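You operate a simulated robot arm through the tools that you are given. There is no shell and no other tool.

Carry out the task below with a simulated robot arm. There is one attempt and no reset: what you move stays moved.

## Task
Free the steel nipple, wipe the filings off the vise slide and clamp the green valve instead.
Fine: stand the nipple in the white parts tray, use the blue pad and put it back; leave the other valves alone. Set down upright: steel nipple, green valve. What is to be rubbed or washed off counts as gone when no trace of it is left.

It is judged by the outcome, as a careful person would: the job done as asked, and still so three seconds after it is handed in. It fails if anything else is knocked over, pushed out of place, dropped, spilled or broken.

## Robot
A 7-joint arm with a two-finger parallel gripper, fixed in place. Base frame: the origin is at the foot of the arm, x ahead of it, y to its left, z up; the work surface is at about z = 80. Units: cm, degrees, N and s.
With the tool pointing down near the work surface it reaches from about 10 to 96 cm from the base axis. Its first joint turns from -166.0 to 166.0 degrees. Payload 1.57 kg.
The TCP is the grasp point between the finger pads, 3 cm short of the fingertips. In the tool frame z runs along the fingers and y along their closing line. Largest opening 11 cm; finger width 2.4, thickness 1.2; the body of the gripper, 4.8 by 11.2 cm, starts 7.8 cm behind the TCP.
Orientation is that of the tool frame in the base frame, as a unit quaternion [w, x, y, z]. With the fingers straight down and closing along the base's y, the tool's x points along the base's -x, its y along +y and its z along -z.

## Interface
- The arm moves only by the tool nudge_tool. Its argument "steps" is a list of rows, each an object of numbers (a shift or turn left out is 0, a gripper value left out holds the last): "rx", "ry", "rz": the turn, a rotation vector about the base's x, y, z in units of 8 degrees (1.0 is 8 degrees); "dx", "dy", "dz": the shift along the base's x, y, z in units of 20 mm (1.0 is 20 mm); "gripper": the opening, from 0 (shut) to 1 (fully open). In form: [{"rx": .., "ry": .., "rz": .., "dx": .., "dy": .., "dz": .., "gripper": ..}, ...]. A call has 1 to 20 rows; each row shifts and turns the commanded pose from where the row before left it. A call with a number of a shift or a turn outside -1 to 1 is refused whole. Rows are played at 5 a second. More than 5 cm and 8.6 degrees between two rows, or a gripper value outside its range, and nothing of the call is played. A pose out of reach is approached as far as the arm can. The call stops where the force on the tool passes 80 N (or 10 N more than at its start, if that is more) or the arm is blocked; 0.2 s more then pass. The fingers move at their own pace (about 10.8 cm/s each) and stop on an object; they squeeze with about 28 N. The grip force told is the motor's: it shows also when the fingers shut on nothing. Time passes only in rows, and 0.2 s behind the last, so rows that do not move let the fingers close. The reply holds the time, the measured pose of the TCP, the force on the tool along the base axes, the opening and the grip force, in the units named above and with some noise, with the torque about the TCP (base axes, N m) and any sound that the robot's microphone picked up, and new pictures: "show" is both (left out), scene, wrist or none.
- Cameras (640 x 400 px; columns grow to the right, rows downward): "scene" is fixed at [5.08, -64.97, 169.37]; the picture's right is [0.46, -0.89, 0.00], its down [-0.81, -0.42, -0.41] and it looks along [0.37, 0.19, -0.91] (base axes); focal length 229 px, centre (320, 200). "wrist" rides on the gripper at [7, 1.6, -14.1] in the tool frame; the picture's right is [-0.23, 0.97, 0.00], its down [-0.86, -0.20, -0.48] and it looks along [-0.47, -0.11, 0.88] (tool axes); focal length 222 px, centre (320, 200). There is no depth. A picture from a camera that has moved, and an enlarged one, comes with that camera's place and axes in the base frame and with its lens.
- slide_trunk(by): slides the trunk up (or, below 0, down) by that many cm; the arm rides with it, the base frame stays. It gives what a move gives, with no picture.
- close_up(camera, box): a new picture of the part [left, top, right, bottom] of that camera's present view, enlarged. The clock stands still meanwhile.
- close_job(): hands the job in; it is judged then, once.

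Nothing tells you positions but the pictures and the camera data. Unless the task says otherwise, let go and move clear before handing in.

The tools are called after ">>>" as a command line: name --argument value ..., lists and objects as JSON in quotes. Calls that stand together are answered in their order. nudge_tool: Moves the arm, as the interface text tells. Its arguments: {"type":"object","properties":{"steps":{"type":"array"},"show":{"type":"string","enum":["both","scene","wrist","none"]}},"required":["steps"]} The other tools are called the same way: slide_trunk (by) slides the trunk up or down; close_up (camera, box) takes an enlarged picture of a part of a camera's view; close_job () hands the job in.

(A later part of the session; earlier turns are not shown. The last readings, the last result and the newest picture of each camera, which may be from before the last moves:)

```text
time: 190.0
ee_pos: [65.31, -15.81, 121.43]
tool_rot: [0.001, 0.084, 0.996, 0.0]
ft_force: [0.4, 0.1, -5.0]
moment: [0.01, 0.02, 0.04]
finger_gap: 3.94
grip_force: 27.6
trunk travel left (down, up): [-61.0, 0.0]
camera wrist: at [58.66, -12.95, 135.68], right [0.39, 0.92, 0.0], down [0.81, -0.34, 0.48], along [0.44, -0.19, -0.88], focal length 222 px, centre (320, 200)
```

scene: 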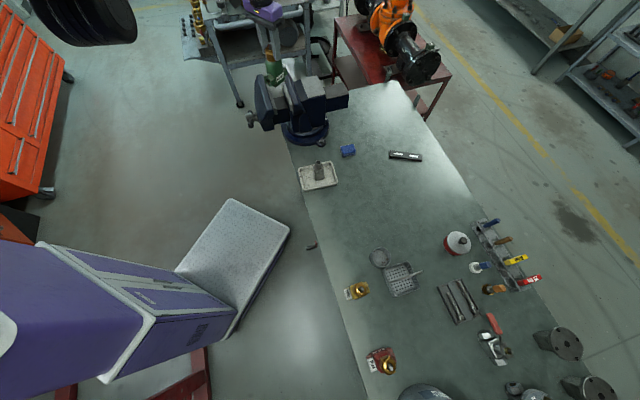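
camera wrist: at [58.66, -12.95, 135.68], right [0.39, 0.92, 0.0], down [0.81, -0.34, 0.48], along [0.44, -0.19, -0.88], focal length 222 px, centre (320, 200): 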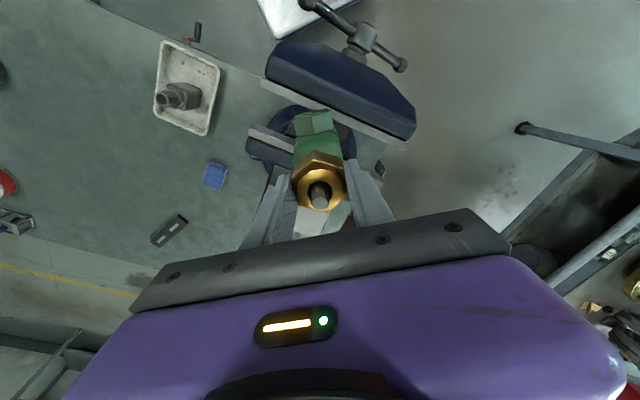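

Turning the other way works. I continue to 225° so the ports run along the jaws.

>>> nudge_tool --steps '[{"rz": 0.9}, {"rz": 0.9}, {"rz": 0.9}, {"rz": 0.9}, {"rz": 0.9}, {"rz": 0.9}, {"rz": 0.9}, {"rz": 0.5}, {}]'

>>> close_up --camera "wrist" --box '[220, 60, 420, 200]'

>>> close_up --camera "scene" --box '[240, 40, 330, 130]'

```text
time: 192.0
ee_pos: [65.36, -15.73, 121.52]
tool_rot: [0.0, -0.381, 0.924, 0.001]
ft_force: [-1.0, 0.0, -4.4]
moment: [0.02, 0.0, 0.02]
finger_gap: 3.94
grip_force: 28.2
trunk travel left (down, up): [-61.0, 0.0]
camera wrist: at [59.15, -19.47, 135.7], right [-0.52, 0.85, 0.0], down [0.75, 0.46, 0.48], along [0.41, 0.25, -0.88], focal length 222 px, centre (320, 200)
```

scene: 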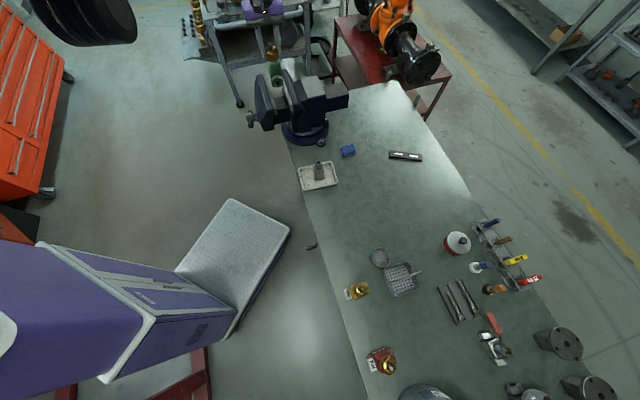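
wrist: 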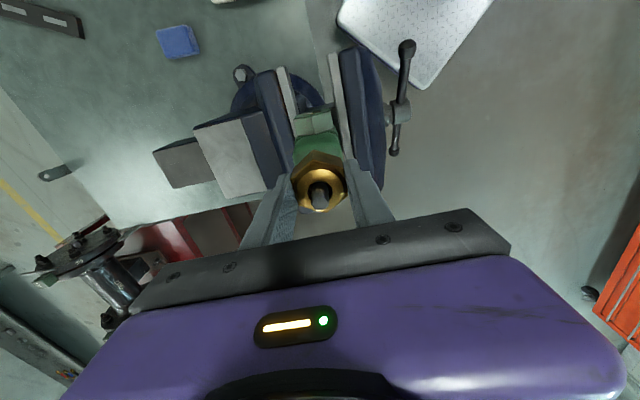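

```text
2.86 times, centred on (320, 130) of wrist
camera zoom: at [59.15, -19.47, 135.7], right [-0.52, 0.85, 0.0], down [0.75, 0.46, 0.48], along [0.41, 0.25, -0.88], focal length 635 px, centre (320, 400)
```

zoom: 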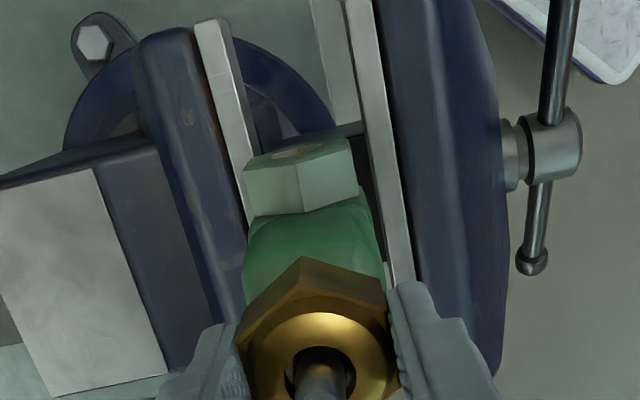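

```text
4.44 times, centred on (285, 85) of scene
camera zoom: at [5.08, -64.97, 169.37], right [0.46, -0.89, 0.0], down [-0.81, -0.42, -0.41], along [0.37, 0.19, -0.91], focal length 1019 px, centre (476, 711)
```

zoom: 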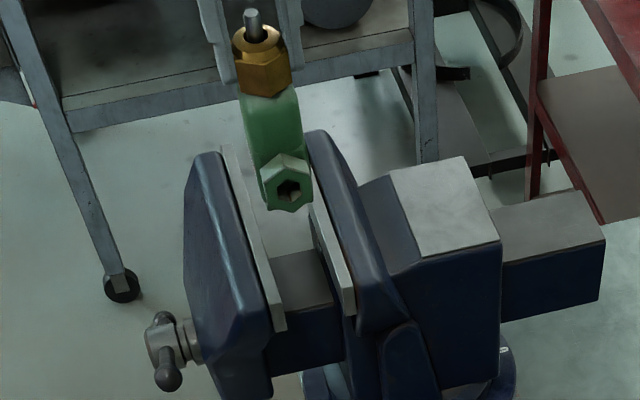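

>>> close_up --camera "wrist" --box '[270, 60, 360, 140]'

>>> close_up --camera "scene" --box '[262, 70, 318, 120]'

```text
5.00 times, centred on (315, 100) of wrist
camera zoom: at [59.15, -19.47, 135.7], right [-0.52, 0.85, 0.0], down [0.75, 0.46, 0.48], along [0.41, 0.25, -0.88], focal length 1111 px, centre (345, 700)
```

zoom: 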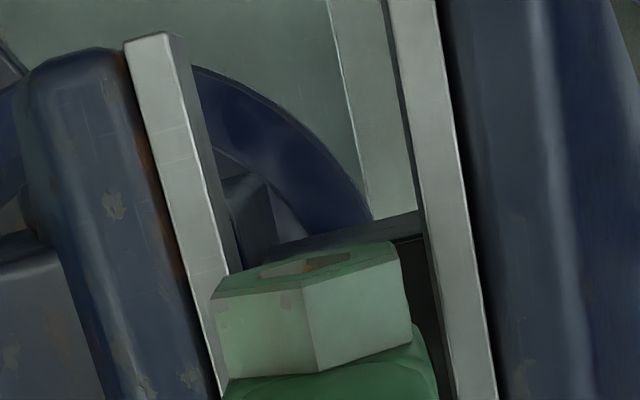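

```text
8.00 times, centred on (290, 95) of scene
camera zoom: at [5.08, -64.97, 169.37], right [0.46, -0.89, 0.0], down [-0.81, -0.42, -0.41], along [0.37, 0.19, -0.91], focal length 1835 px, centre (560, 1040)
```

zoom: 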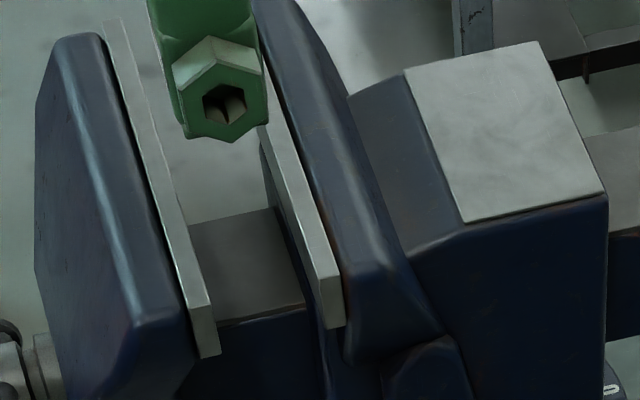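

The jaw gap measures about 5.3 cm (n from -59.5 to -54.2), enough for the ~4.5 cm body. I centre the valve over the gap and lower it to just above the jaws.

>>> nudge_tool --steps '[{"dx": 0.225, "dy": 0.555}, {"dz": -0.5}, {"dz": -0.5}, {"dz": -0.5}, {"dz": -0.4}, {}]'

>>> close_up --camera "wrist" --box '[250, 60, 390, 200]'

>>> close_up --camera "scene" --box '[256, 50, 320, 120]'

```text
time: 193.4
ee_pos: [65.79, -14.69, 117.84]
tool_rot: [0.0, -0.381, 0.925, 0.0]
ft_force: [-0.1, 0.3, -4.3]
moment: [0.02, 0.0, -0.02]
finger_gap: 3.93
grip_force: 28.2
trunk travel left (down, up): [-61.0, 0.0]
camera wrist: at [59.64, -18.33, 131.95], right [-0.52, 0.85, 0.0], down [0.75, 0.46, 0.48], along [0.41, 0.25, -0.88], focal length 222 px, centre (320, 200)
```

scene: 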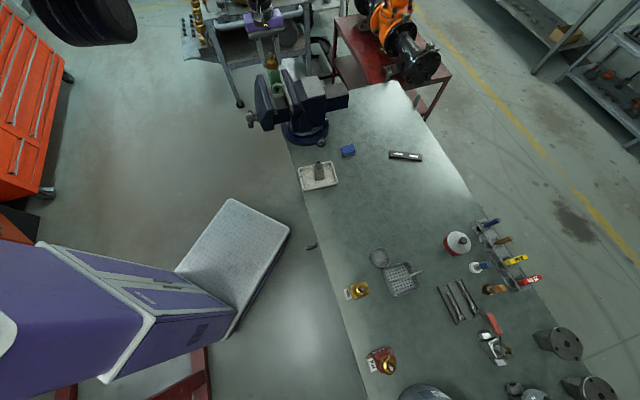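
wrist: 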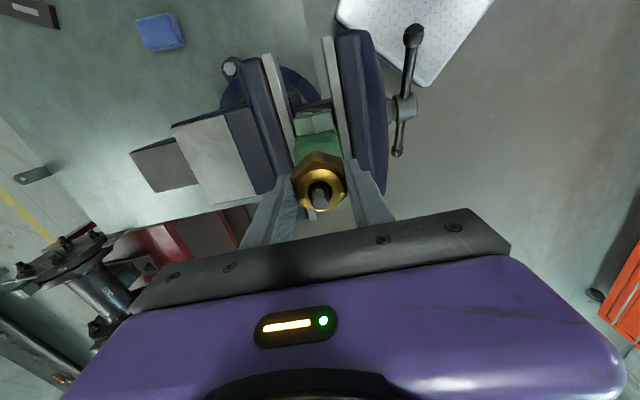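

```text
2.86 times, centred on (320, 130) of wrist
camera zoom: at [59.64, -18.33, 131.95], right [-0.52, 0.85, 0.0], down [0.75, 0.46, 0.48], along [0.41, 0.25, -0.88], focal length 635 px, centre (320, 400)
```

zoom: 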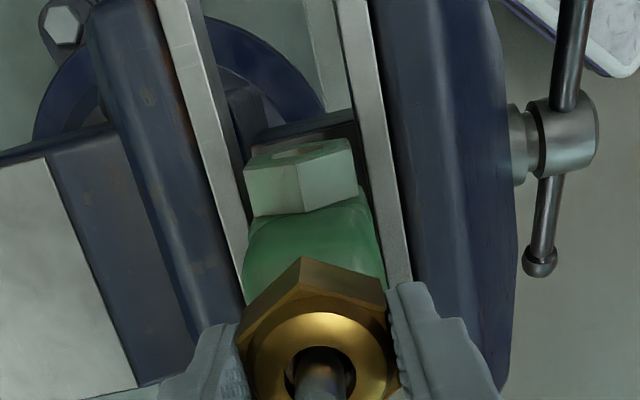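

```text
5.71 times, centred on (288, 85) of scene
camera zoom: at [5.08, -64.97, 169.37], right [0.46, -0.89, 0.0], down [-0.81, -0.42, -0.41], along [0.37, 0.19, -0.91], focal length 1311 px, centre (503, 857)
```

zoom: 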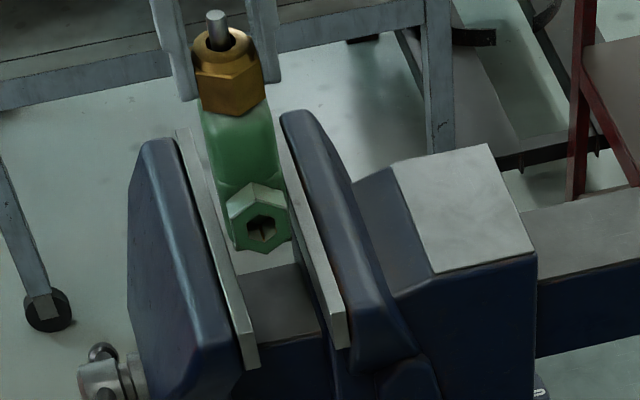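

>>> nudge_tool --steps '[{"dz": -0.4}, {"dz": -0.4}, {"dz": -0.4}, {}]' --show "none"

>>> close_up --camera "scene" --box '[256, 50, 320, 120]'

>>> close_up --camera "wrist" --box '[250, 60, 390, 200]'

```text
time: 194.4
ee_pos: [65.83, -14.68, 115.36]
tool_rot: [0.001, -0.38, 0.925, 0.001]
ft_force: [-0.7, -0.4, -5.2]
moment: [0.02, 0.0, 0.01]
finger_gap: 3.93
grip_force: 28.0
trunk travel left (down, up): [-61.0, 0.0]
```

```text
5.71 times, centred on (288, 85) of scene
camera zoom: at [5.08, -64.97, 169.37], right [0.46, -0.89, 0.0], down [-0.81, -0.42, -0.41], along [0.37, 0.19, -0.91], focal length 1311 px, centre (503, 857)
```

zoom: 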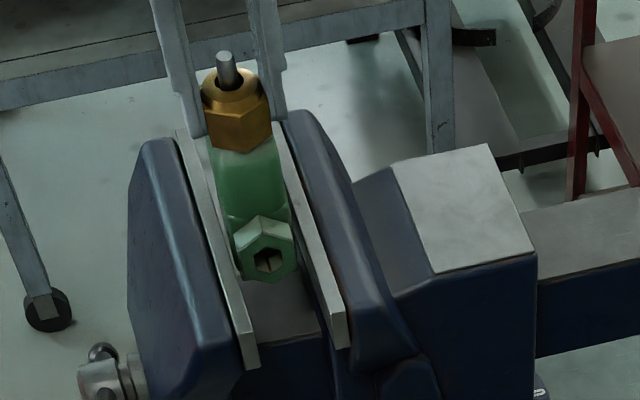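

```text
2.86 times, centred on (320, 130) of wrist
camera zoom: at [59.63, -18.38, 129.48], right [-0.52, 0.85, 0.0], down [0.75, 0.46, 0.48], along [0.41, 0.25, -0.88], focal length 635 px, centre (320, 400)
```

zoom: 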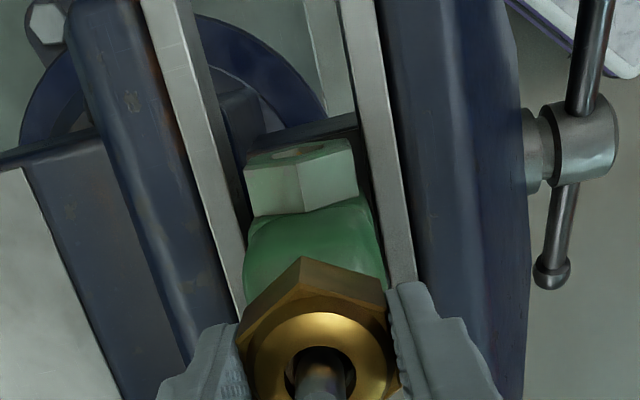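

>>> nudge_tool --steps '[{"dz": -0.4}, {"dz": -0.4}, {"dz": -0.4}, {"dz": -0.4}, {"dz": -0.3}, {}]' --show "none"

>>> close_up --camera "scene" --box '[256, 50, 320, 120]'

```text
time: 195.8
ee_pos: [65.74, -14.72, 111.47]
tool_rot: [0.001, -0.38, 0.925, 0.0]
ft_force: [1.1, 0.1, -3.9]
moment: [-0.03, 0.03, 0.0]
finger_gap: 3.94
grip_force: 28.2
trunk travel left (down, up): [-61.0, 0.0]
```

```text
5.71 times, centred on (288, 85) of scene
camera zoom: at [5.08, -64.97, 169.37], right [0.46, -0.89, 0.0], down [-0.81, -0.42, -0.41], along [0.37, 0.19, -0.91], focal length 1311 px, centre (503, 857)
```

zoom: 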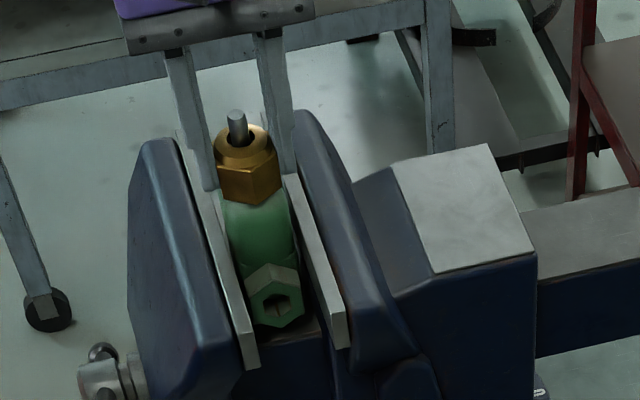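

>>> nudge_tool --steps '[{"dz": -0.2}, {"dz": -0.15}, {}]' --show "none"

>>> nudge_tool --steps '[{"dz": -0.1}, {}]' --show "none"

```text
time: 196.6
ee_pos: [65.72, -14.79, 110.86]
tool_rot: [0.001, -0.379, 0.925, 0.0]
ft_force: [-0.3, 1.2, -4.3]
moment: [0.01, 0.03, 0.02]
finger_gap: 3.95
grip_force: 27.9
trunk travel left (down, up): [-61.0, 0.0]
```

```text
time: 197.2
ee_pos: [65.66, -14.7, 110.59]
tool_rot: [0.001, -0.381, 0.925, 0.001]
ft_force: [-0.9, -0.4, -4.9]
moment: [-0.03, 0.01, 0.02]
finger_gap: 3.92
grip_force: 27.8
trunk travel left (down, up): [-61.0, 0.0]
```

>>> nudge_tool --steps '[{"dz": -0.1}, {}]' --show "none"

>>> nudge_tool --steps '[{"dz": -0.05}, {}]' --show "none"

```text
time: 197.8
ee_pos: [65.78, -14.71, 110.49]
tool_rot: [0.001, -0.38, 0.925, 0.0]
ft_force: [-1.0, 0.8, 1.7]
moment: [0.03, 0.06, 0.01]
finger_gap: 3.93
grip_force: 27.8
trunk travel left (down, up): [-61.0, 0.0]
```

```text
time: 198.4
ee_pos: [65.65, -14.63, 110.45]
tool_rot: [0.001, -0.38, 0.925, -0.001]
ft_force: [-0.4, 3.9, 14.3]
moment: [0.16, 0.14, -0.05]
finger_gap: 3.95
grip_force: 27.9
trunk travel left (down, up): [-61.0, 0.0]
```

The valve bottom rests on the slide. I release it gently and rise.

>>> nudge_tool --steps '[{"dz": 0.04}, {"gripper": 0.6}, {"gripper": 0.6}, {"gripper": 0.6}, {"dz": 0.4}, {"dz": 0.8}, {"dz": 0.8}, {"dz": 0.8}, {"dz": 0.8}, {}]'

>>> close_up --camera "scene" --box '[256, 50, 320, 120]'

>>> close_up --camera "wrist" --box '[250, 60, 390, 200]'

```text
time: 200.6
ee_pos: [65.59, -14.67, 117.7]
tool_rot: [0.0, -0.38, 0.925, -0.001]
ft_force: [0.6, 0.1, 0.1]
moment: [0.02, -0.01, -0.01]
finger_gap: 6.59
grip_force: 0.0
trunk travel left (down, up): [-61.0, 0.0]
camera wrist: at [59.61, -18.36, 131.86], right [-0.52, 0.85, 0.0], down [0.75, 0.46, 0.48], along [0.41, 0.25, -0.88], focal length 222 px, centre (320, 200)
```

scene: 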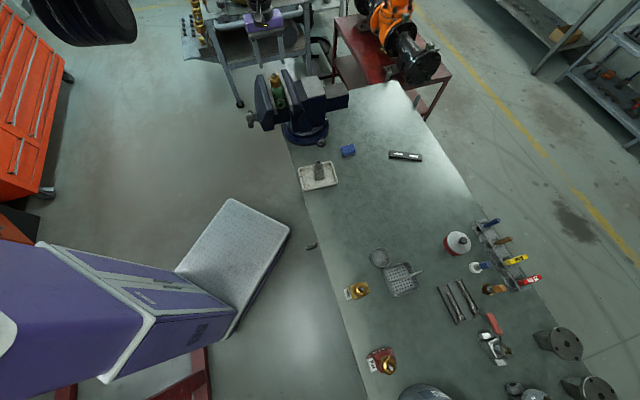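
wrist: 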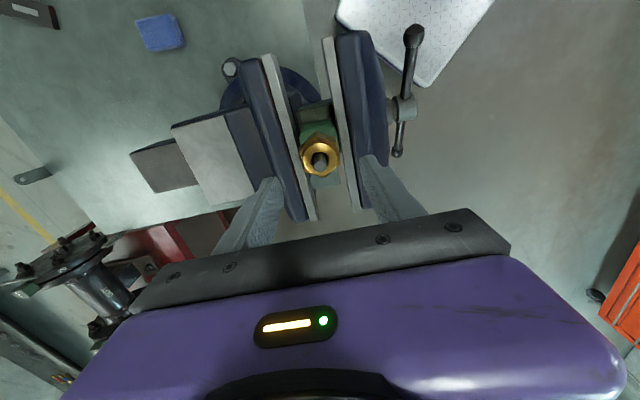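

```text
5.71 times, centred on (288, 85) of scene
camera zoom: at [5.08, -64.97, 169.37], right [0.46, -0.89, 0.0], down [-0.81, -0.42, -0.41], along [0.37, 0.19, -0.91], focal length 1311 px, centre (503, 857)
```

zoom: 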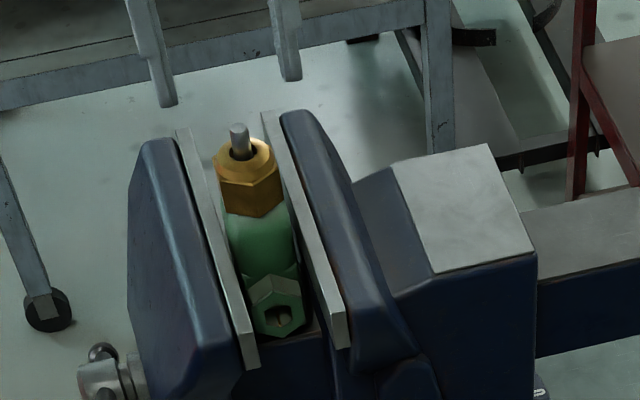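

```text
2.86 times, centred on (320, 130) of wrist
camera zoom: at [59.61, -18.36, 131.86], right [-0.52, 0.85, 0.0], down [0.75, 0.46, 0.48], along [0.41, 0.25, -0.88], focal length 635 px, centre (320, 400)
```

zoom: 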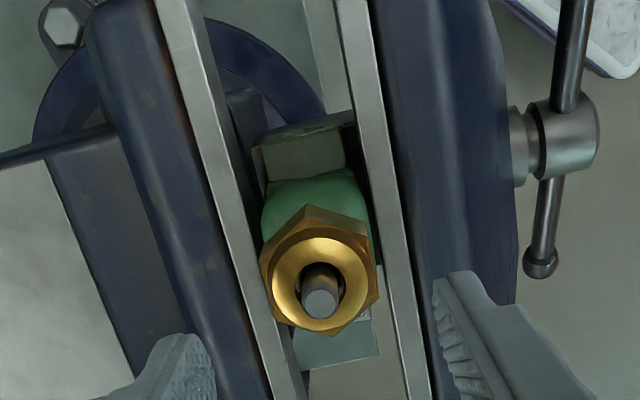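

The valve stands between the jaws. Now I close the fingers, turn back to yaw 135° with a lean over the vise, and return to the handle to tighten (turning it the opposite way).

>>> nudge_tool --steps '[{"dz": 0.8, "gripper": 1}, {"dz": 0.6}, {"rz": -0.94}, {"rz": -0.94}, {"rz": -0.94}, {"rz": -0.94}, {"rz": -0.94}, {"rz": -0.94}, {"rz": -0.94}, {"rz": -0.94}, {"rz": -0.94}, {"rz": -0.94}, {"rz": -0.94}, {"rz": -0.94}, {"rx": 0.6, "ry": 0.6}, {"rx": 0.6, "ry": 0.6}, {}]' --show "none"

>>> nudge_tool --steps '[{"dx": -0.8, "dy": 0.4}, {"dx": -0.8, "dy": 0.4, "gripper": 0}, {"dx": -0.8, "dy": 0.4, "dz": -0.2}, {"dx": -0.8, "dy": 0.4, "dz": -0.3}, {"dx": -0.8, "dy": 0.4, "dz": -0.5}, {"dx": -0.7, "dy": 0.3, "dz": -0.5}, {}]'

```text
time: 204.2
ee_pos: [65.69, -14.74, 120.47]
tool_rot: [-0.111, 0.384, 0.916, 0.044]
ft_force: [0.2, 0.9, 0.0]
moment: [0.03, -0.01, 0.0]
finger_gap: 11.0
grip_force: 0.1
trunk travel left (down, up): [-61.0, 0.0]
```

```text
time: 205.8
ee_pos: [56.3, -10.12, 117.44]
tool_rot: [-0.109, 0.383, 0.916, 0.043]
ft_force: [-0.6, -0.7, -0.7]
moment: [-0.03, 0.02, 0.03]
finger_gap: 0.0
grip_force: 21.3
trunk travel left (down, up): [-61.0, 0.0]
camera wrist: at [55.08, -6.37, 132.83], right [0.85, 0.53, -0.06], down [0.52, -0.81, 0.27], along [0.09, -0.26, -0.96], focal length 222 px, centre (320, 200)
```

scene: 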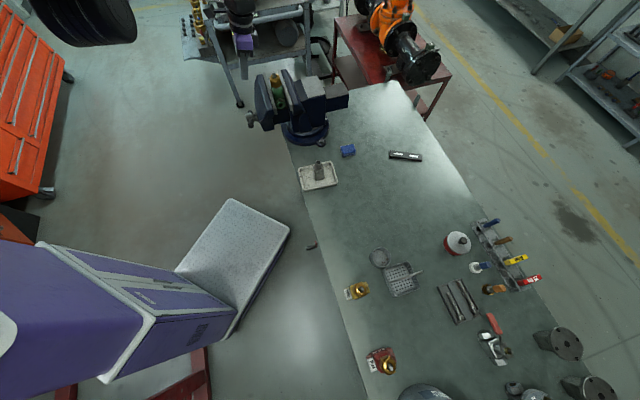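
wrist: 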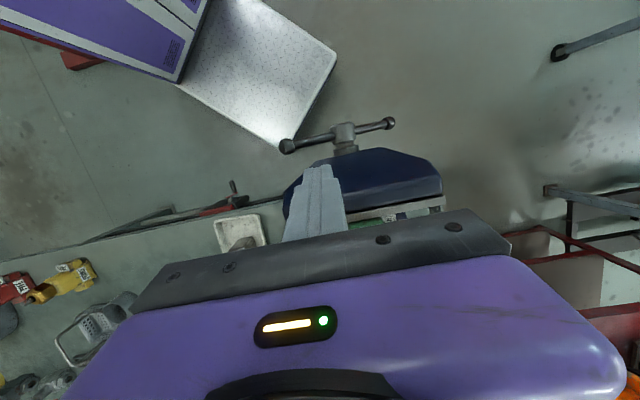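

>>> nudge_tool --steps '[{"dz": -0.6}, {"dz": -0.6, "dx": -0.48, "dy": 0.23}, {"dz": -0.6, "dx": -0.48, "dy": 0.23}, {"dz": -0.6, "dx": -0.48, "dy": 0.24}, {"dz": -0.6}, {"dz": -0.6}, {"dz": -0.6}, {"dz": -0.6}, {"dz": -0.6}, {}]'

>>> close_up --camera "wrist" --box '[200, 80, 440, 230]'

>>> close_up --camera "scene" --box '[210, 50, 310, 150]'

```text
time: 208.0
ee_pos: [53.4, -8.73, 106.62]
tool_rot: [-0.109, 0.385, 0.915, 0.044]
ft_force: [-0.1, -0.3, -0.1]
moment: [-0.04, -0.01, -0.01]
finger_gap: 0.01
grip_force: 21.7
trunk travel left (down, up): [-61.0, 0.0]
camera wrist: at [52.17, -5.03, 122.02], right [0.85, 0.52, -0.06], down [0.52, -0.81, 0.27], along [0.09, -0.26, -0.96], focal length 222 px, centre (320, 200)
```

scene: 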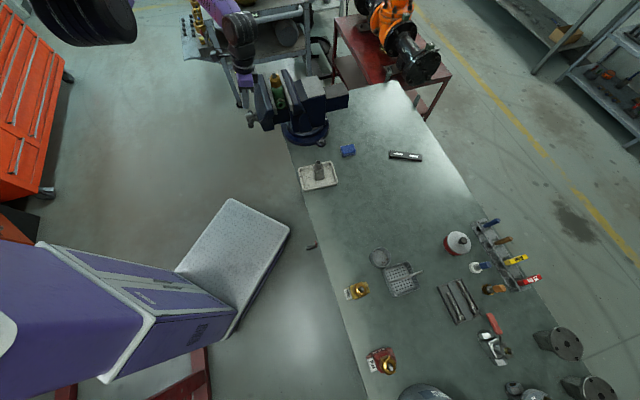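
wrist: 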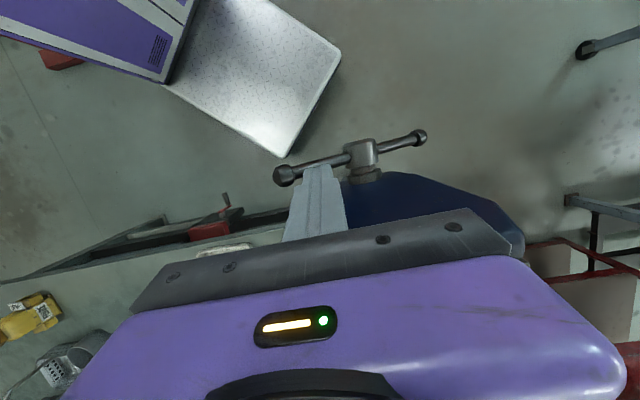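

```text
2.67 times, centred on (320, 155) of wrist
camera zoom: at [52.17, -5.03, 122.02], right [0.85, 0.52, -0.06], down [0.52, -0.81, 0.27], along [0.09, -0.26, -0.96], focal length 592 px, centre (320, 320)
```

zoom: 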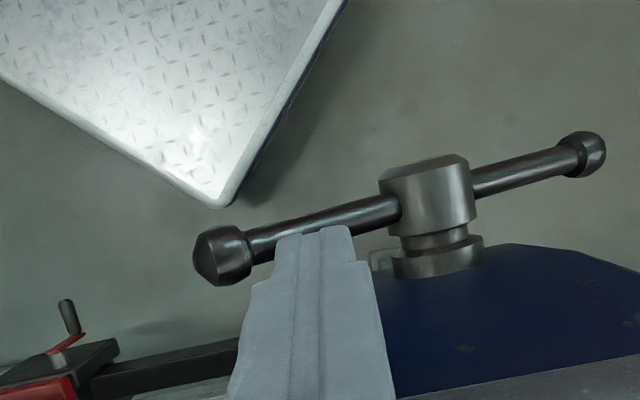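

```text
4.00 times, centred on (260, 100) of scene
camera zoom: at [5.08, -64.97, 169.37], right [0.46, -0.89, 0.0], down [-0.81, -0.42, -0.41], along [0.37, 0.19, -0.91], focal length 917 px, centre (560, 600)
```

zoom: 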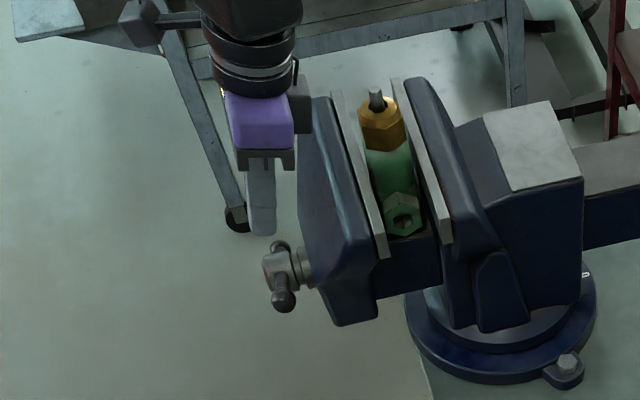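

The peg is right above the near half of the bar. I push it down to start tightening.

>>> nudge_tool --steps '[{"dz": -0.6}, {"dz": -0.6}, {"dz": -0.6}, {"dz": -0.5}, {"dz": -0.5}, {"dz": -0.5}, {"dz": -0.5}, {"dz": -0.4}, {}]' --show "none"

>>> close_up --camera "wrist" --box '[200, 80, 440, 230]'

>>> close_up --camera "scene" --box '[210, 50, 310, 150]'

```text
time: 210.0
ee_pos: [53.46, -8.79, 98.39]
tool_rot: [-0.107, 0.385, 0.916, 0.044]
ft_force: [-0.8, 2.3, 51.1]
moment: [-2.16, -2.57, 0.02]
finger_gap: 0.01
grip_force: 21.8
trunk travel left (down, up): [-61.0, 0.0]
```

```text
2.67 times, centred on (320, 155) of wrist
camera zoom: at [52.14, -4.98, 113.84], right [0.85, 0.52, -0.05], down [0.52, -0.81, 0.27], along [0.1, -0.26, -0.96], focal length 592 px, centre (320, 320)
```

zoom: 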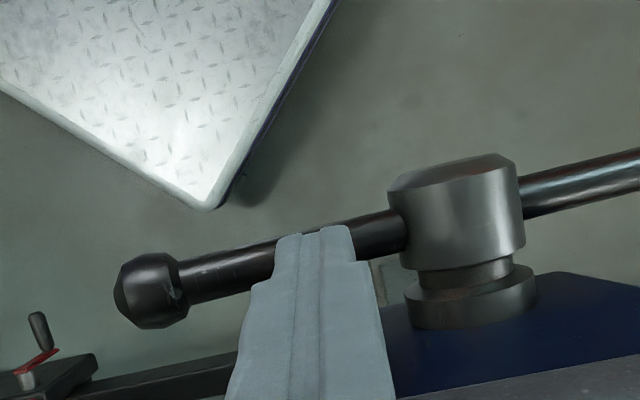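

```text
4.00 times, centred on (260, 100) of scene
camera zoom: at [5.08, -64.97, 169.37], right [0.46, -0.89, 0.0], down [-0.81, -0.42, -0.41], along [0.37, 0.19, -0.91], focal length 917 px, centre (560, 600)
```

zoom: 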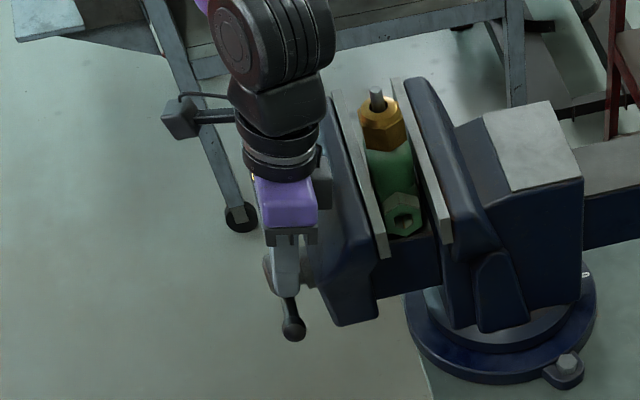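

The housing touches the jaw top again (bar is now about horizontal). I lift slightly and reduce the lean to get more depth.

>>> nudge_tool --steps '[{"dz": 0.4}, {"rx": -0.42, "ry": -0.42}, {"rx": -0.42, "ry": -0.42}, {}]' --show "none"

```text
time: 211.0
ee_pos: [53.5, -8.68, 99.13]
tool_rot: [-0.032, 0.386, 0.922, 0.013]
ft_force: [-0.3, 0.4, -0.1]
moment: [0.02, 0.02, -0.05]
finger_gap: 0.0
grip_force: 21.5
trunk travel left (down, up): [-61.0, 0.0]
```

>>> nudge_tool --steps '[{"dz": -0.4, "dx": -0.08, "dy": 0.08}, {"dz": -0.4, "dx": -0.08, "dy": 0.08}, {"dz": -0.4}, {"dz": -0.3}, {}]' --show "none"

>>> close_up --camera "wrist" --box '[200, 80, 440, 230]'

>>> close_up --camera "scene" --box '[210, 50, 310, 150]'

```text
time: 212.2
ee_pos: [53.14, -8.39, 95.98]
tool_rot: [-0.032, 0.385, 0.922, 0.014]
ft_force: [-0.8, -3.3, 1.7]
moment: [-0.12, 0.0, -0.03]
finger_gap: 0.0
grip_force: 21.6
trunk travel left (down, up): [-61.0, 0.0]
```

```text
2.67 times, centred on (320, 155) of wrist
camera zoom: at [50.11, -2.85, 110.65], right [0.85, 0.52, -0.02], down [0.48, -0.77, 0.42], along [0.2, -0.36, -0.91], focal length 592 px, centre (320, 320)
```

zoom: 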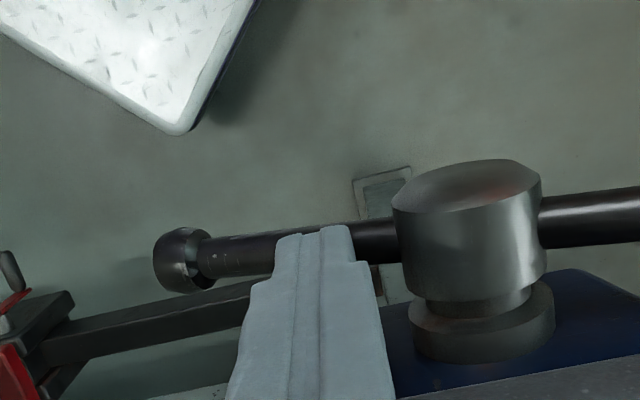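

```text
4.00 times, centred on (260, 100) of scene
camera zoom: at [5.08, -64.97, 169.37], right [0.46, -0.89, 0.0], down [-0.81, -0.42, -0.41], along [0.37, 0.19, -0.91], focal length 917 px, centre (560, 600)
```

zoom: 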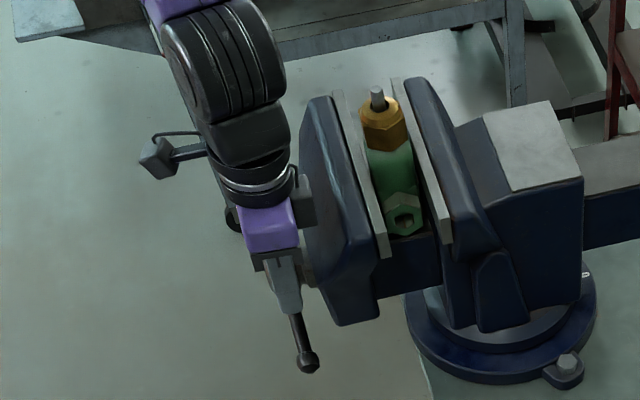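

>>> nudge_tool --steps '[{"dz": -0.3}, {}, {"dz": 0.7}, {"dz": 0.8}, {"dz": 0.8}, {"dz": 0.8}, {"dz": 0.8}, {"dz": 0.8}, {}]' --show "none"

>>> close_up --camera "wrist" --box '[200, 60, 480, 230]'

```text
time: 214.2
ee_pos: [53.15, -8.46, 104.77]
tool_rot: [-0.033, 0.387, 0.921, 0.013]
ft_force: [-0.3, 1.3, -0.3]
moment: [0.01, -0.03, -0.02]
finger_gap: 0.0
grip_force: 21.5
trunk travel left (down, up): [-61.0, 0.0]
```

```text
2.29 times, centred on (340, 145) of wrist
camera zoom: at [50.12, -2.86, 119.47], right [0.85, 0.52, -0.02], down [0.48, -0.77, 0.42], along [0.2, -0.36, -0.91], focal length 508 px, centre (274, 326)
```

zoom: 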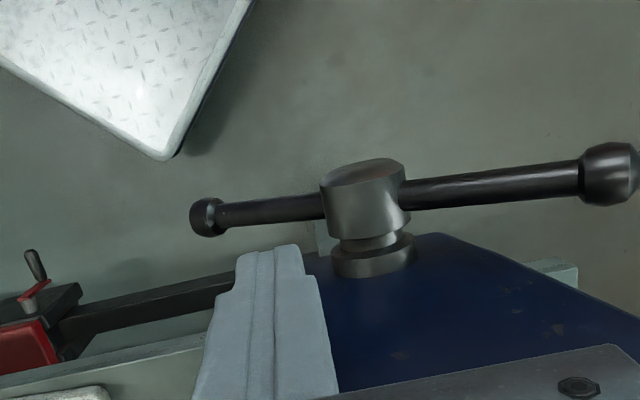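

The bar's far end is now up on the left side at about 56°. I go over to its outer side to push it back over the top.

>>> nudge_tool --steps '[{"dz": 0.7, "rx": 0.33, "ry": 0.33}, {"dz": 0.7, "rx": 0.33, "ry": 0.33}, {"dz": 0.7, "rx": 0.33, "ry": 0.33}, {"dx": 0.7, "dy": 0.72}, {"dx": 0.7, "dy": 0.72}, {"dx": 0.7, "dy": 0.72}, {"dx": 0.7, "dy": 0.72}, {"dx": 0.7, "dy": 0.72}, {"dx": 0.7, "dy": 0.72}, {"dx": 0.7, "dy": 0.72}, {"dx": 0.5, "dy": 0.55}, {}]'

>>> close_up --camera "wrist" --box '[160, 80, 400, 230]'

```text
time: 217.0
ee_pos: [63.46, -0.66, 108.58]
tool_rot: [-0.126, 0.429, 0.893, 0.047]
ft_force: [-0.3, 0.0, -0.2]
moment: [-0.05, -0.02, -0.01]
finger_gap: 0.0
grip_force: 21.1
trunk travel left (down, up): [-61.0, 0.0]
stopped in row 12: the arm was blocked; the commanded pose is now the measured one
camera wrist: at [63.14, 2.91, 123.98], right [0.89, 0.44, -0.08], down [0.45, -0.86, 0.24], along [0.04, -0.25, -0.97], focal length 222 px, centre (320, 200)
```

scene: 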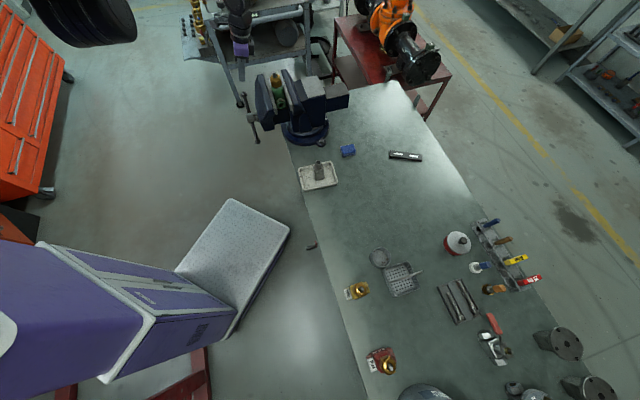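
wrist: 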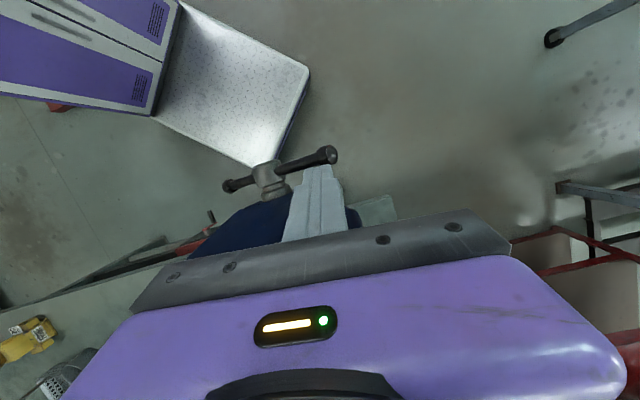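

```text
2.67 times, centred on (280, 155) of wrist
camera zoom: at [63.14, 2.91, 123.98], right [0.89, 0.44, -0.08], down [0.45, -0.86, 0.24], along [0.04, -0.25, -0.97], focal length 592 px, centre (427, 320)
```

zoom: 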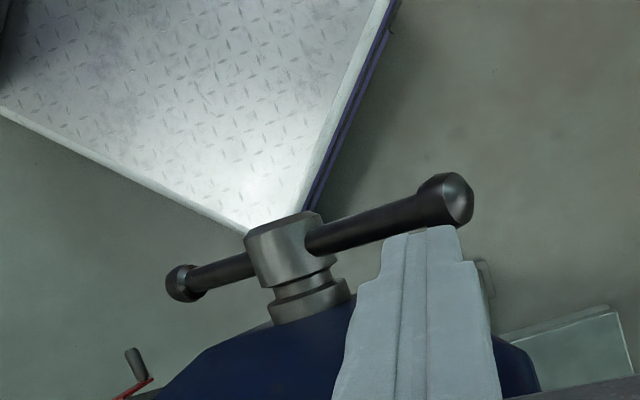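

>>> nudge_tool --steps '[{"rx": 0.42, "ry": 0.42}, {"rx": 0.42, "ry": 0.42}, {"dx": 0.1, "dy": 0.5}, {"dx": 0.1, "dy": 0.5}, {"dx": 0.1, "dy": 0.6}, {}]'

>>> close_up --camera "wrist" --box '[160, 80, 400, 230]'

```text
time: 218.4
ee_pos: [64.14, 2.69, 108.62]
tool_rot: [-0.202, 0.42, 0.882, 0.075]
ft_force: [0.3, 0.2, 0.0]
moment: [0.01, 0.0, -0.02]
finger_gap: 0.01
grip_force: 21.0
trunk travel left (down, up): [-61.0, 0.0]
camera wrist: at [65.64, 4.55, 124.35], right [0.88, 0.46, -0.13], down [0.47, -0.88, 0.08], along [-0.08, -0.14, -0.99], focal length 222 px, centre (320, 200)
```

scene: 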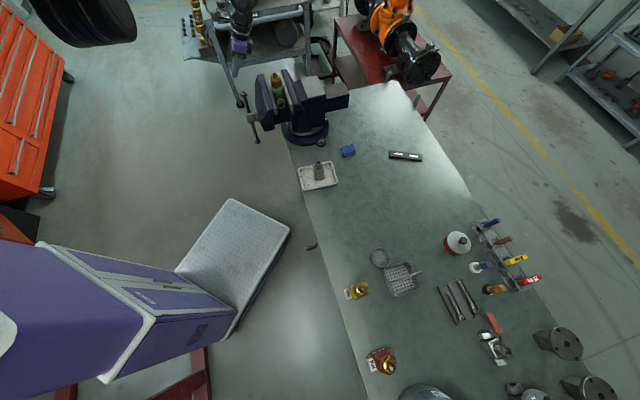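
wrist: 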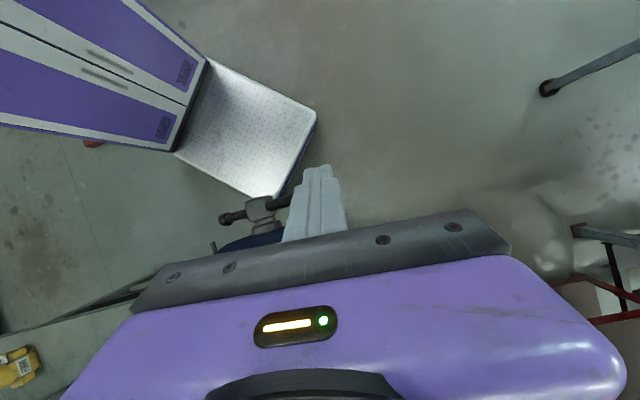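

```text
2.67 times, centred on (280, 155) of wrist
camera zoom: at [65.64, 4.55, 124.35], right [0.88, 0.46, -0.13], down [0.47, -0.88, 0.08], along [-0.08, -0.14, -0.99], focal length 592 px, centre (427, 320)
```

zoom: 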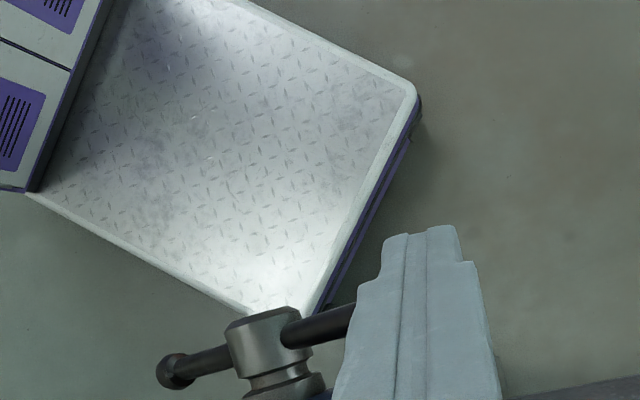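

>>> nudge_tool --steps '[{"dx": 0.25, "dy": 0.25}, {"dz": -0.6}, {"dz": -0.6}, {"dz": -0.6}, {"dz": -0.5}, {"dz": -0.5}, {"dz": -0.5}, {}]'

>>> close_up --camera "wrist" --box '[160, 100, 400, 250]'

>>> close_up --camera "scene" --box '[210, 50, 310, 150]'

```text
time: 220.2
ee_pos: [64.71, 3.2, 101.94]
tool_rot: [-0.201, 0.42, 0.882, 0.075]
ft_force: [0.0, -1.4, 1.0]
moment: [-0.02, 0.0, -0.02]
finger_gap: 0.0
grip_force: 20.9
trunk travel left (down, up): [-61.0, 0.0]
camera wrist: at [66.13, 5.03, 117.69], right [0.88, 0.46, -0.13], down [0.47, -0.88, 0.08], along [-0.08, -0.14, -0.99], focal length 222 px, centre (320, 200)
```

scene: 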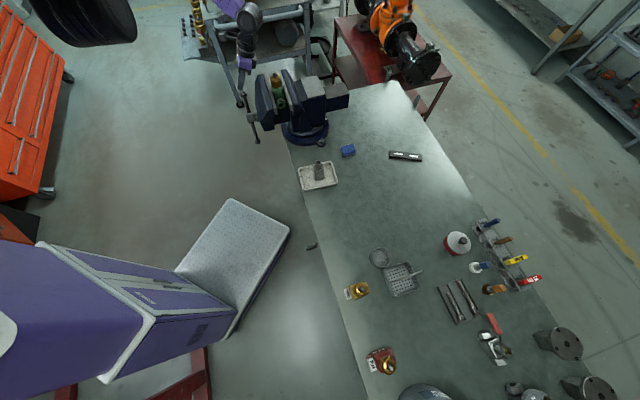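
wrist: 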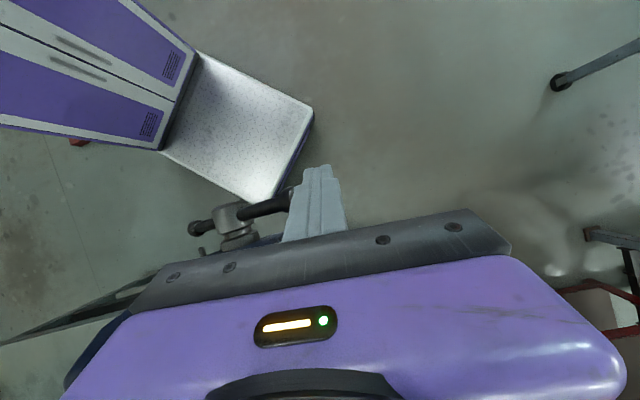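

```text
2.67 times, centred on (280, 175) of wrist
camera zoom: at [66.13, 5.03, 117.69], right [0.88, 0.46, -0.13], down [0.47, -0.88, 0.08], along [-0.08, -0.14, -0.99], focal length 592 px, centre (427, 267)
```

zoom: 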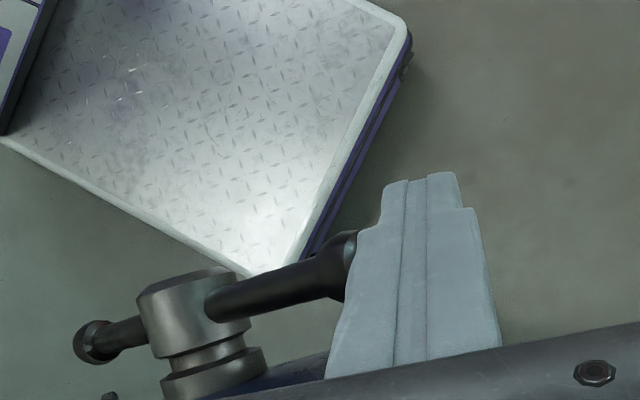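

```text
4.00 times, centred on (260, 100) of scene
camera zoom: at [5.08, -64.97, 169.37], right [0.46, -0.89, 0.0], down [-0.81, -0.42, -0.41], along [0.37, 0.19, -0.91], focal length 917 px, centre (560, 600)
```

zoom: 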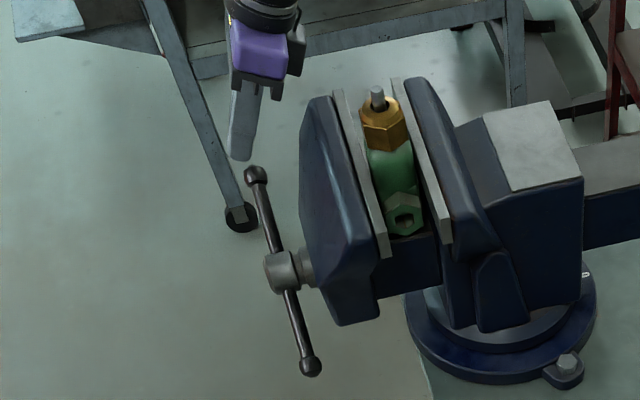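

>>> nudge_tool --steps '[{"dx": -0.15, "dy": -0.15}, {"dx": -0.15, "dy": -0.15, "dz": 0.2}, {"dx": -0.15, "dy": -0.15, "dz": 0.28}, {"dx": -0.16, "dy": -0.16, "dz": 0.27}, {}]' --show "none"

>>> close_up --camera "wrist" --box '[160, 100, 400, 250]'

```text
time: 221.4
ee_pos: [63.47, 2.01, 103.52]
tool_rot: [-0.201, 0.42, 0.882, 0.075]
ft_force: [0.2, 0.8, 0.2]
moment: [-0.03, -0.01, -0.05]
finger_gap: 0.0
grip_force: 21.2
trunk travel left (down, up): [-61.0, 0.0]
```

```text
2.67 times, centred on (280, 175) of wrist
camera zoom: at [64.87, 3.78, 119.21], right [0.88, 0.46, -0.13], down [0.47, -0.88, 0.08], along [-0.08, -0.14, -0.99], focal length 592 px, centre (427, 267)
```

zoom: 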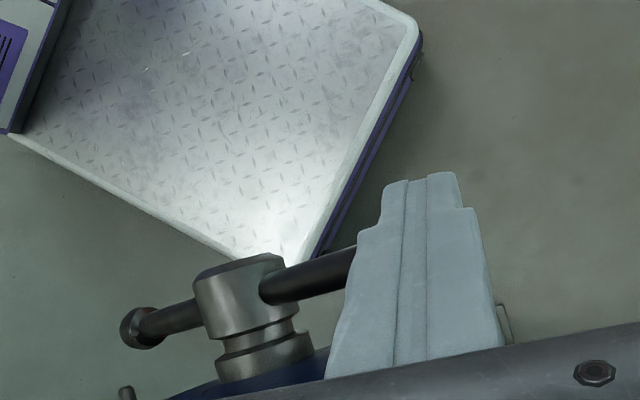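

>>> nudge_tool --steps '[{"dx": -0.15, "dy": -0.15, "dz": 0.1}, {"dx": -0.15, "dy": -0.15, "dz": 0.2}, {"dx": -0.16, "dy": -0.16, "dz": 0.25}, {}]' --show "none"

>>> close_up --camera "scene" --box '[210, 50, 310, 150]'

>>> close_up --camera "wrist" --box '[160, 100, 400, 250]'

```text
time: 222.4
ee_pos: [62.46, 0.97, 104.55]
tool_rot: [-0.2, 0.42, 0.882, 0.076]
ft_force: [0.1, -0.6, -0.3]
moment: [0.01, -0.03, 0.02]
finger_gap: 0.0
grip_force: 21.3
trunk travel left (down, up): [-61.0, 0.0]
```

```text
4.00 times, centred on (260, 100) of scene
camera zoom: at [5.08, -64.97, 169.37], right [0.46, -0.89, 0.0], down [-0.81, -0.42, -0.41], along [0.37, 0.19, -0.91], focal length 917 px, centre (560, 600)
```

zoom: 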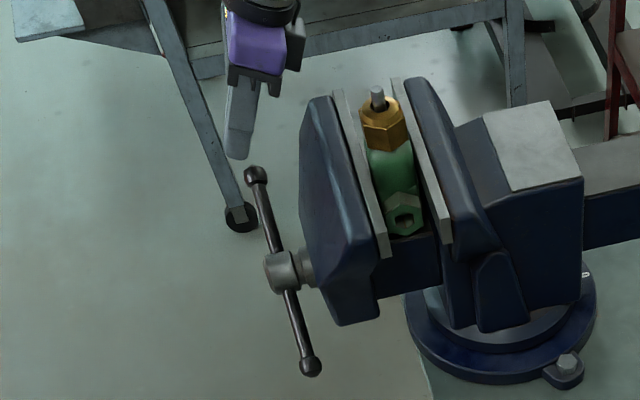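

```text
2.67 times, centred on (280, 175) of wrist
camera zoom: at [63.96, 2.87, 120.31], right [0.88, 0.46, -0.13], down [0.47, -0.88, 0.08], along [-0.08, -0.14, -0.99], focal length 592 px, centre (427, 267)
```

zoom: 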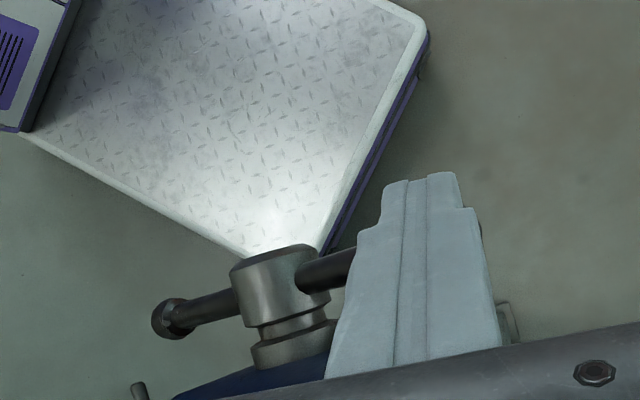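

The tip slid over the ball; I was slightly too high. I go back out, lower 3.5 cm, and approach from the side again.

>>> nudge_tool --steps '[{"dx": 0.48, "dy": 0.48}, {"dx": 0.48, "dy": 0.48}, {"dz": -0.6}, {"dz": -0.6}, {"dz": -0.6}, {}, {"dx": -0.15, "dy": -0.15}, {"dx": -0.15, "dy": -0.15}, {"dx": -0.1, "dy": -0.1}, {}]' --show "none"

>>> close_up --camera "scene" --box '[210, 50, 310, 150]'

>>> close_up --camera "wrist" --box '[160, 100, 400, 250]'

```text
time: 224.6
ee_pos: [64.1, 2.59, 101.03]
tool_rot: [-0.2, 0.419, 0.882, 0.08]
ft_force: [30.4, 29.9, 21.5]
moment: [0.71, -0.66, -0.06]
finger_gap: 0.0
grip_force: 21.7
trunk travel left (down, up): [-61.0, 0.0]
```

```text
4.00 times, centred on (260, 100) of scene
camera zoom: at [5.08, -64.97, 169.37], right [0.46, -0.89, 0.0], down [-0.81, -0.42, -0.41], along [0.37, 0.19, -0.91], focal length 917 px, centre (560, 600)
```

zoom: 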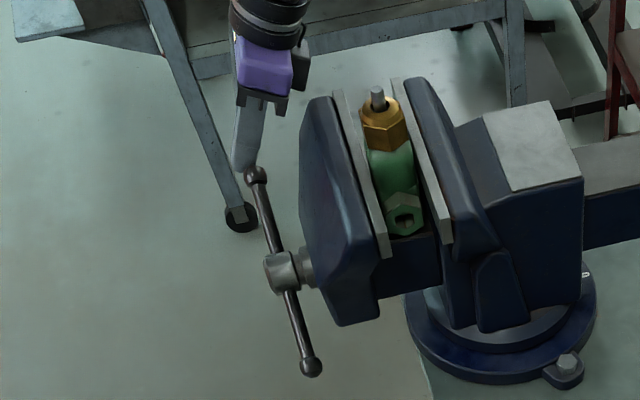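

```text
2.67 times, centred on (280, 175) of wrist
camera zoom: at [65.36, 4.28, 116.85], right [0.88, 0.46, -0.12], down [0.47, -0.88, 0.08], along [-0.07, -0.13, -0.99], focal length 592 px, centre (427, 267)
```

zoom: 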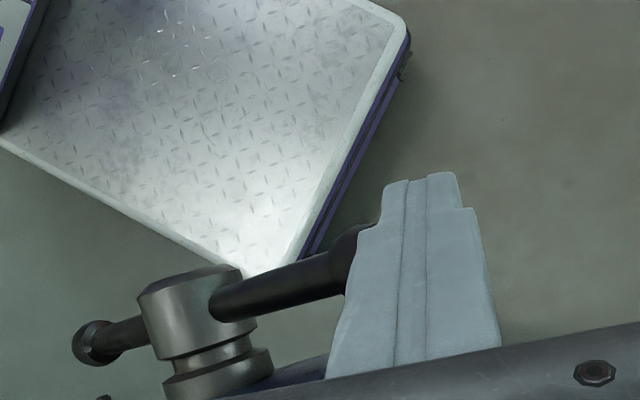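

Solid contact with the ball. Now I push along its arc (toward the hub side and up).

>>> nudge_tool --steps '[{"dx": -0.12, "dy": -0.12, "dz": 0.28}, {"dx": -0.15, "dy": -0.15, "dz": 0.28}, {"dx": -0.17, "dy": -0.17, "dz": 0.26}, {"dx": -0.18, "dy": -0.18, "dz": 0.25}, {}]' --show "none"

>>> close_up --camera "wrist" --box '[160, 100, 400, 250]'

```text
time: 225.8
ee_pos: [62.88, 1.42, 103.41]
tool_rot: [-0.199, 0.42, 0.881, 0.083]
ft_force: [33.0, 35.6, 38.4]
moment: [0.77, -0.63, -0.16]
finger_gap: 0.0
grip_force: 21.1
trunk travel left (down, up): [-61.0, 0.0]
```

```text
2.67 times, centred on (280, 175) of wrist
camera zoom: at [64.14, 3.05, 119.1], right [0.88, 0.46, -0.12], down [0.47, -0.88, 0.08], along [-0.07, -0.12, -0.99], focal length 592 px, centre (427, 267)
```

zoom: 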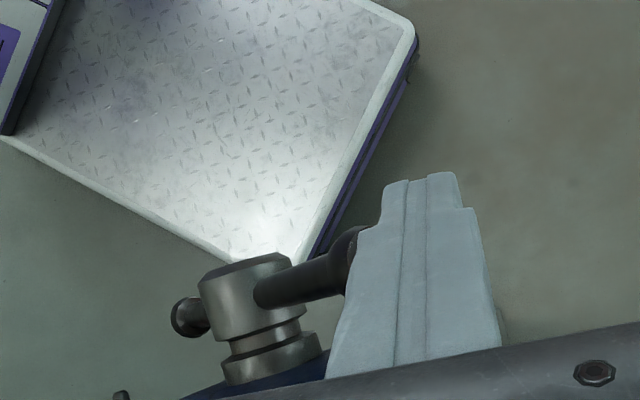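

>>> nudge_tool --steps '[{"dz": 0.12}, {"dx": -0.2, "dy": -0.2, "dz": 0.22}, {"dx": -0.2, "dy": -0.2, "dz": 0.21}, {"dx": -0.22, "dy": -0.22, "dz": 0.17}, {"dx": -0.22, "dy": -0.22, "dz": 0.17}, {}]' --show "none"

>>> close_up --camera "wrist" --box '[160, 100, 400, 250]'

```text
time: 227.2
ee_pos: [60.58, -0.93, 104.83]
tool_rot: [-0.202, 0.42, 0.882, 0.073]
ft_force: [-0.3, 0.6, 0.3]
moment: [-0.01, -0.01, 0.01]
finger_gap: 0.0
grip_force: 21.6
trunk travel left (down, up): [-61.0, 0.0]
```

```text
2.67 times, centred on (280, 175) of wrist
camera zoom: at [62.07, 0.97, 120.55], right [0.88, 0.46, -0.13], down [0.47, -0.88, 0.09], along [-0.08, -0.14, -0.99], focal length 592 px, centre (427, 267)
```

zoom: 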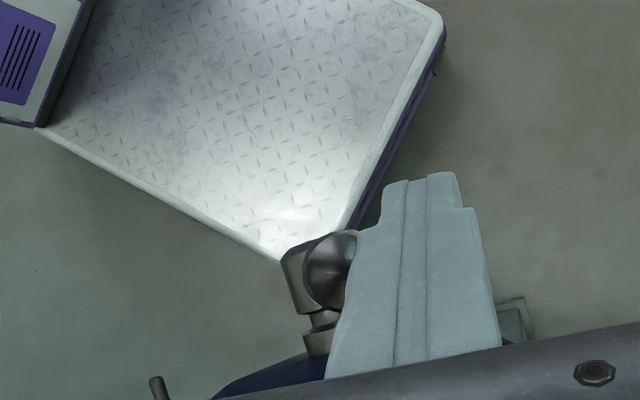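

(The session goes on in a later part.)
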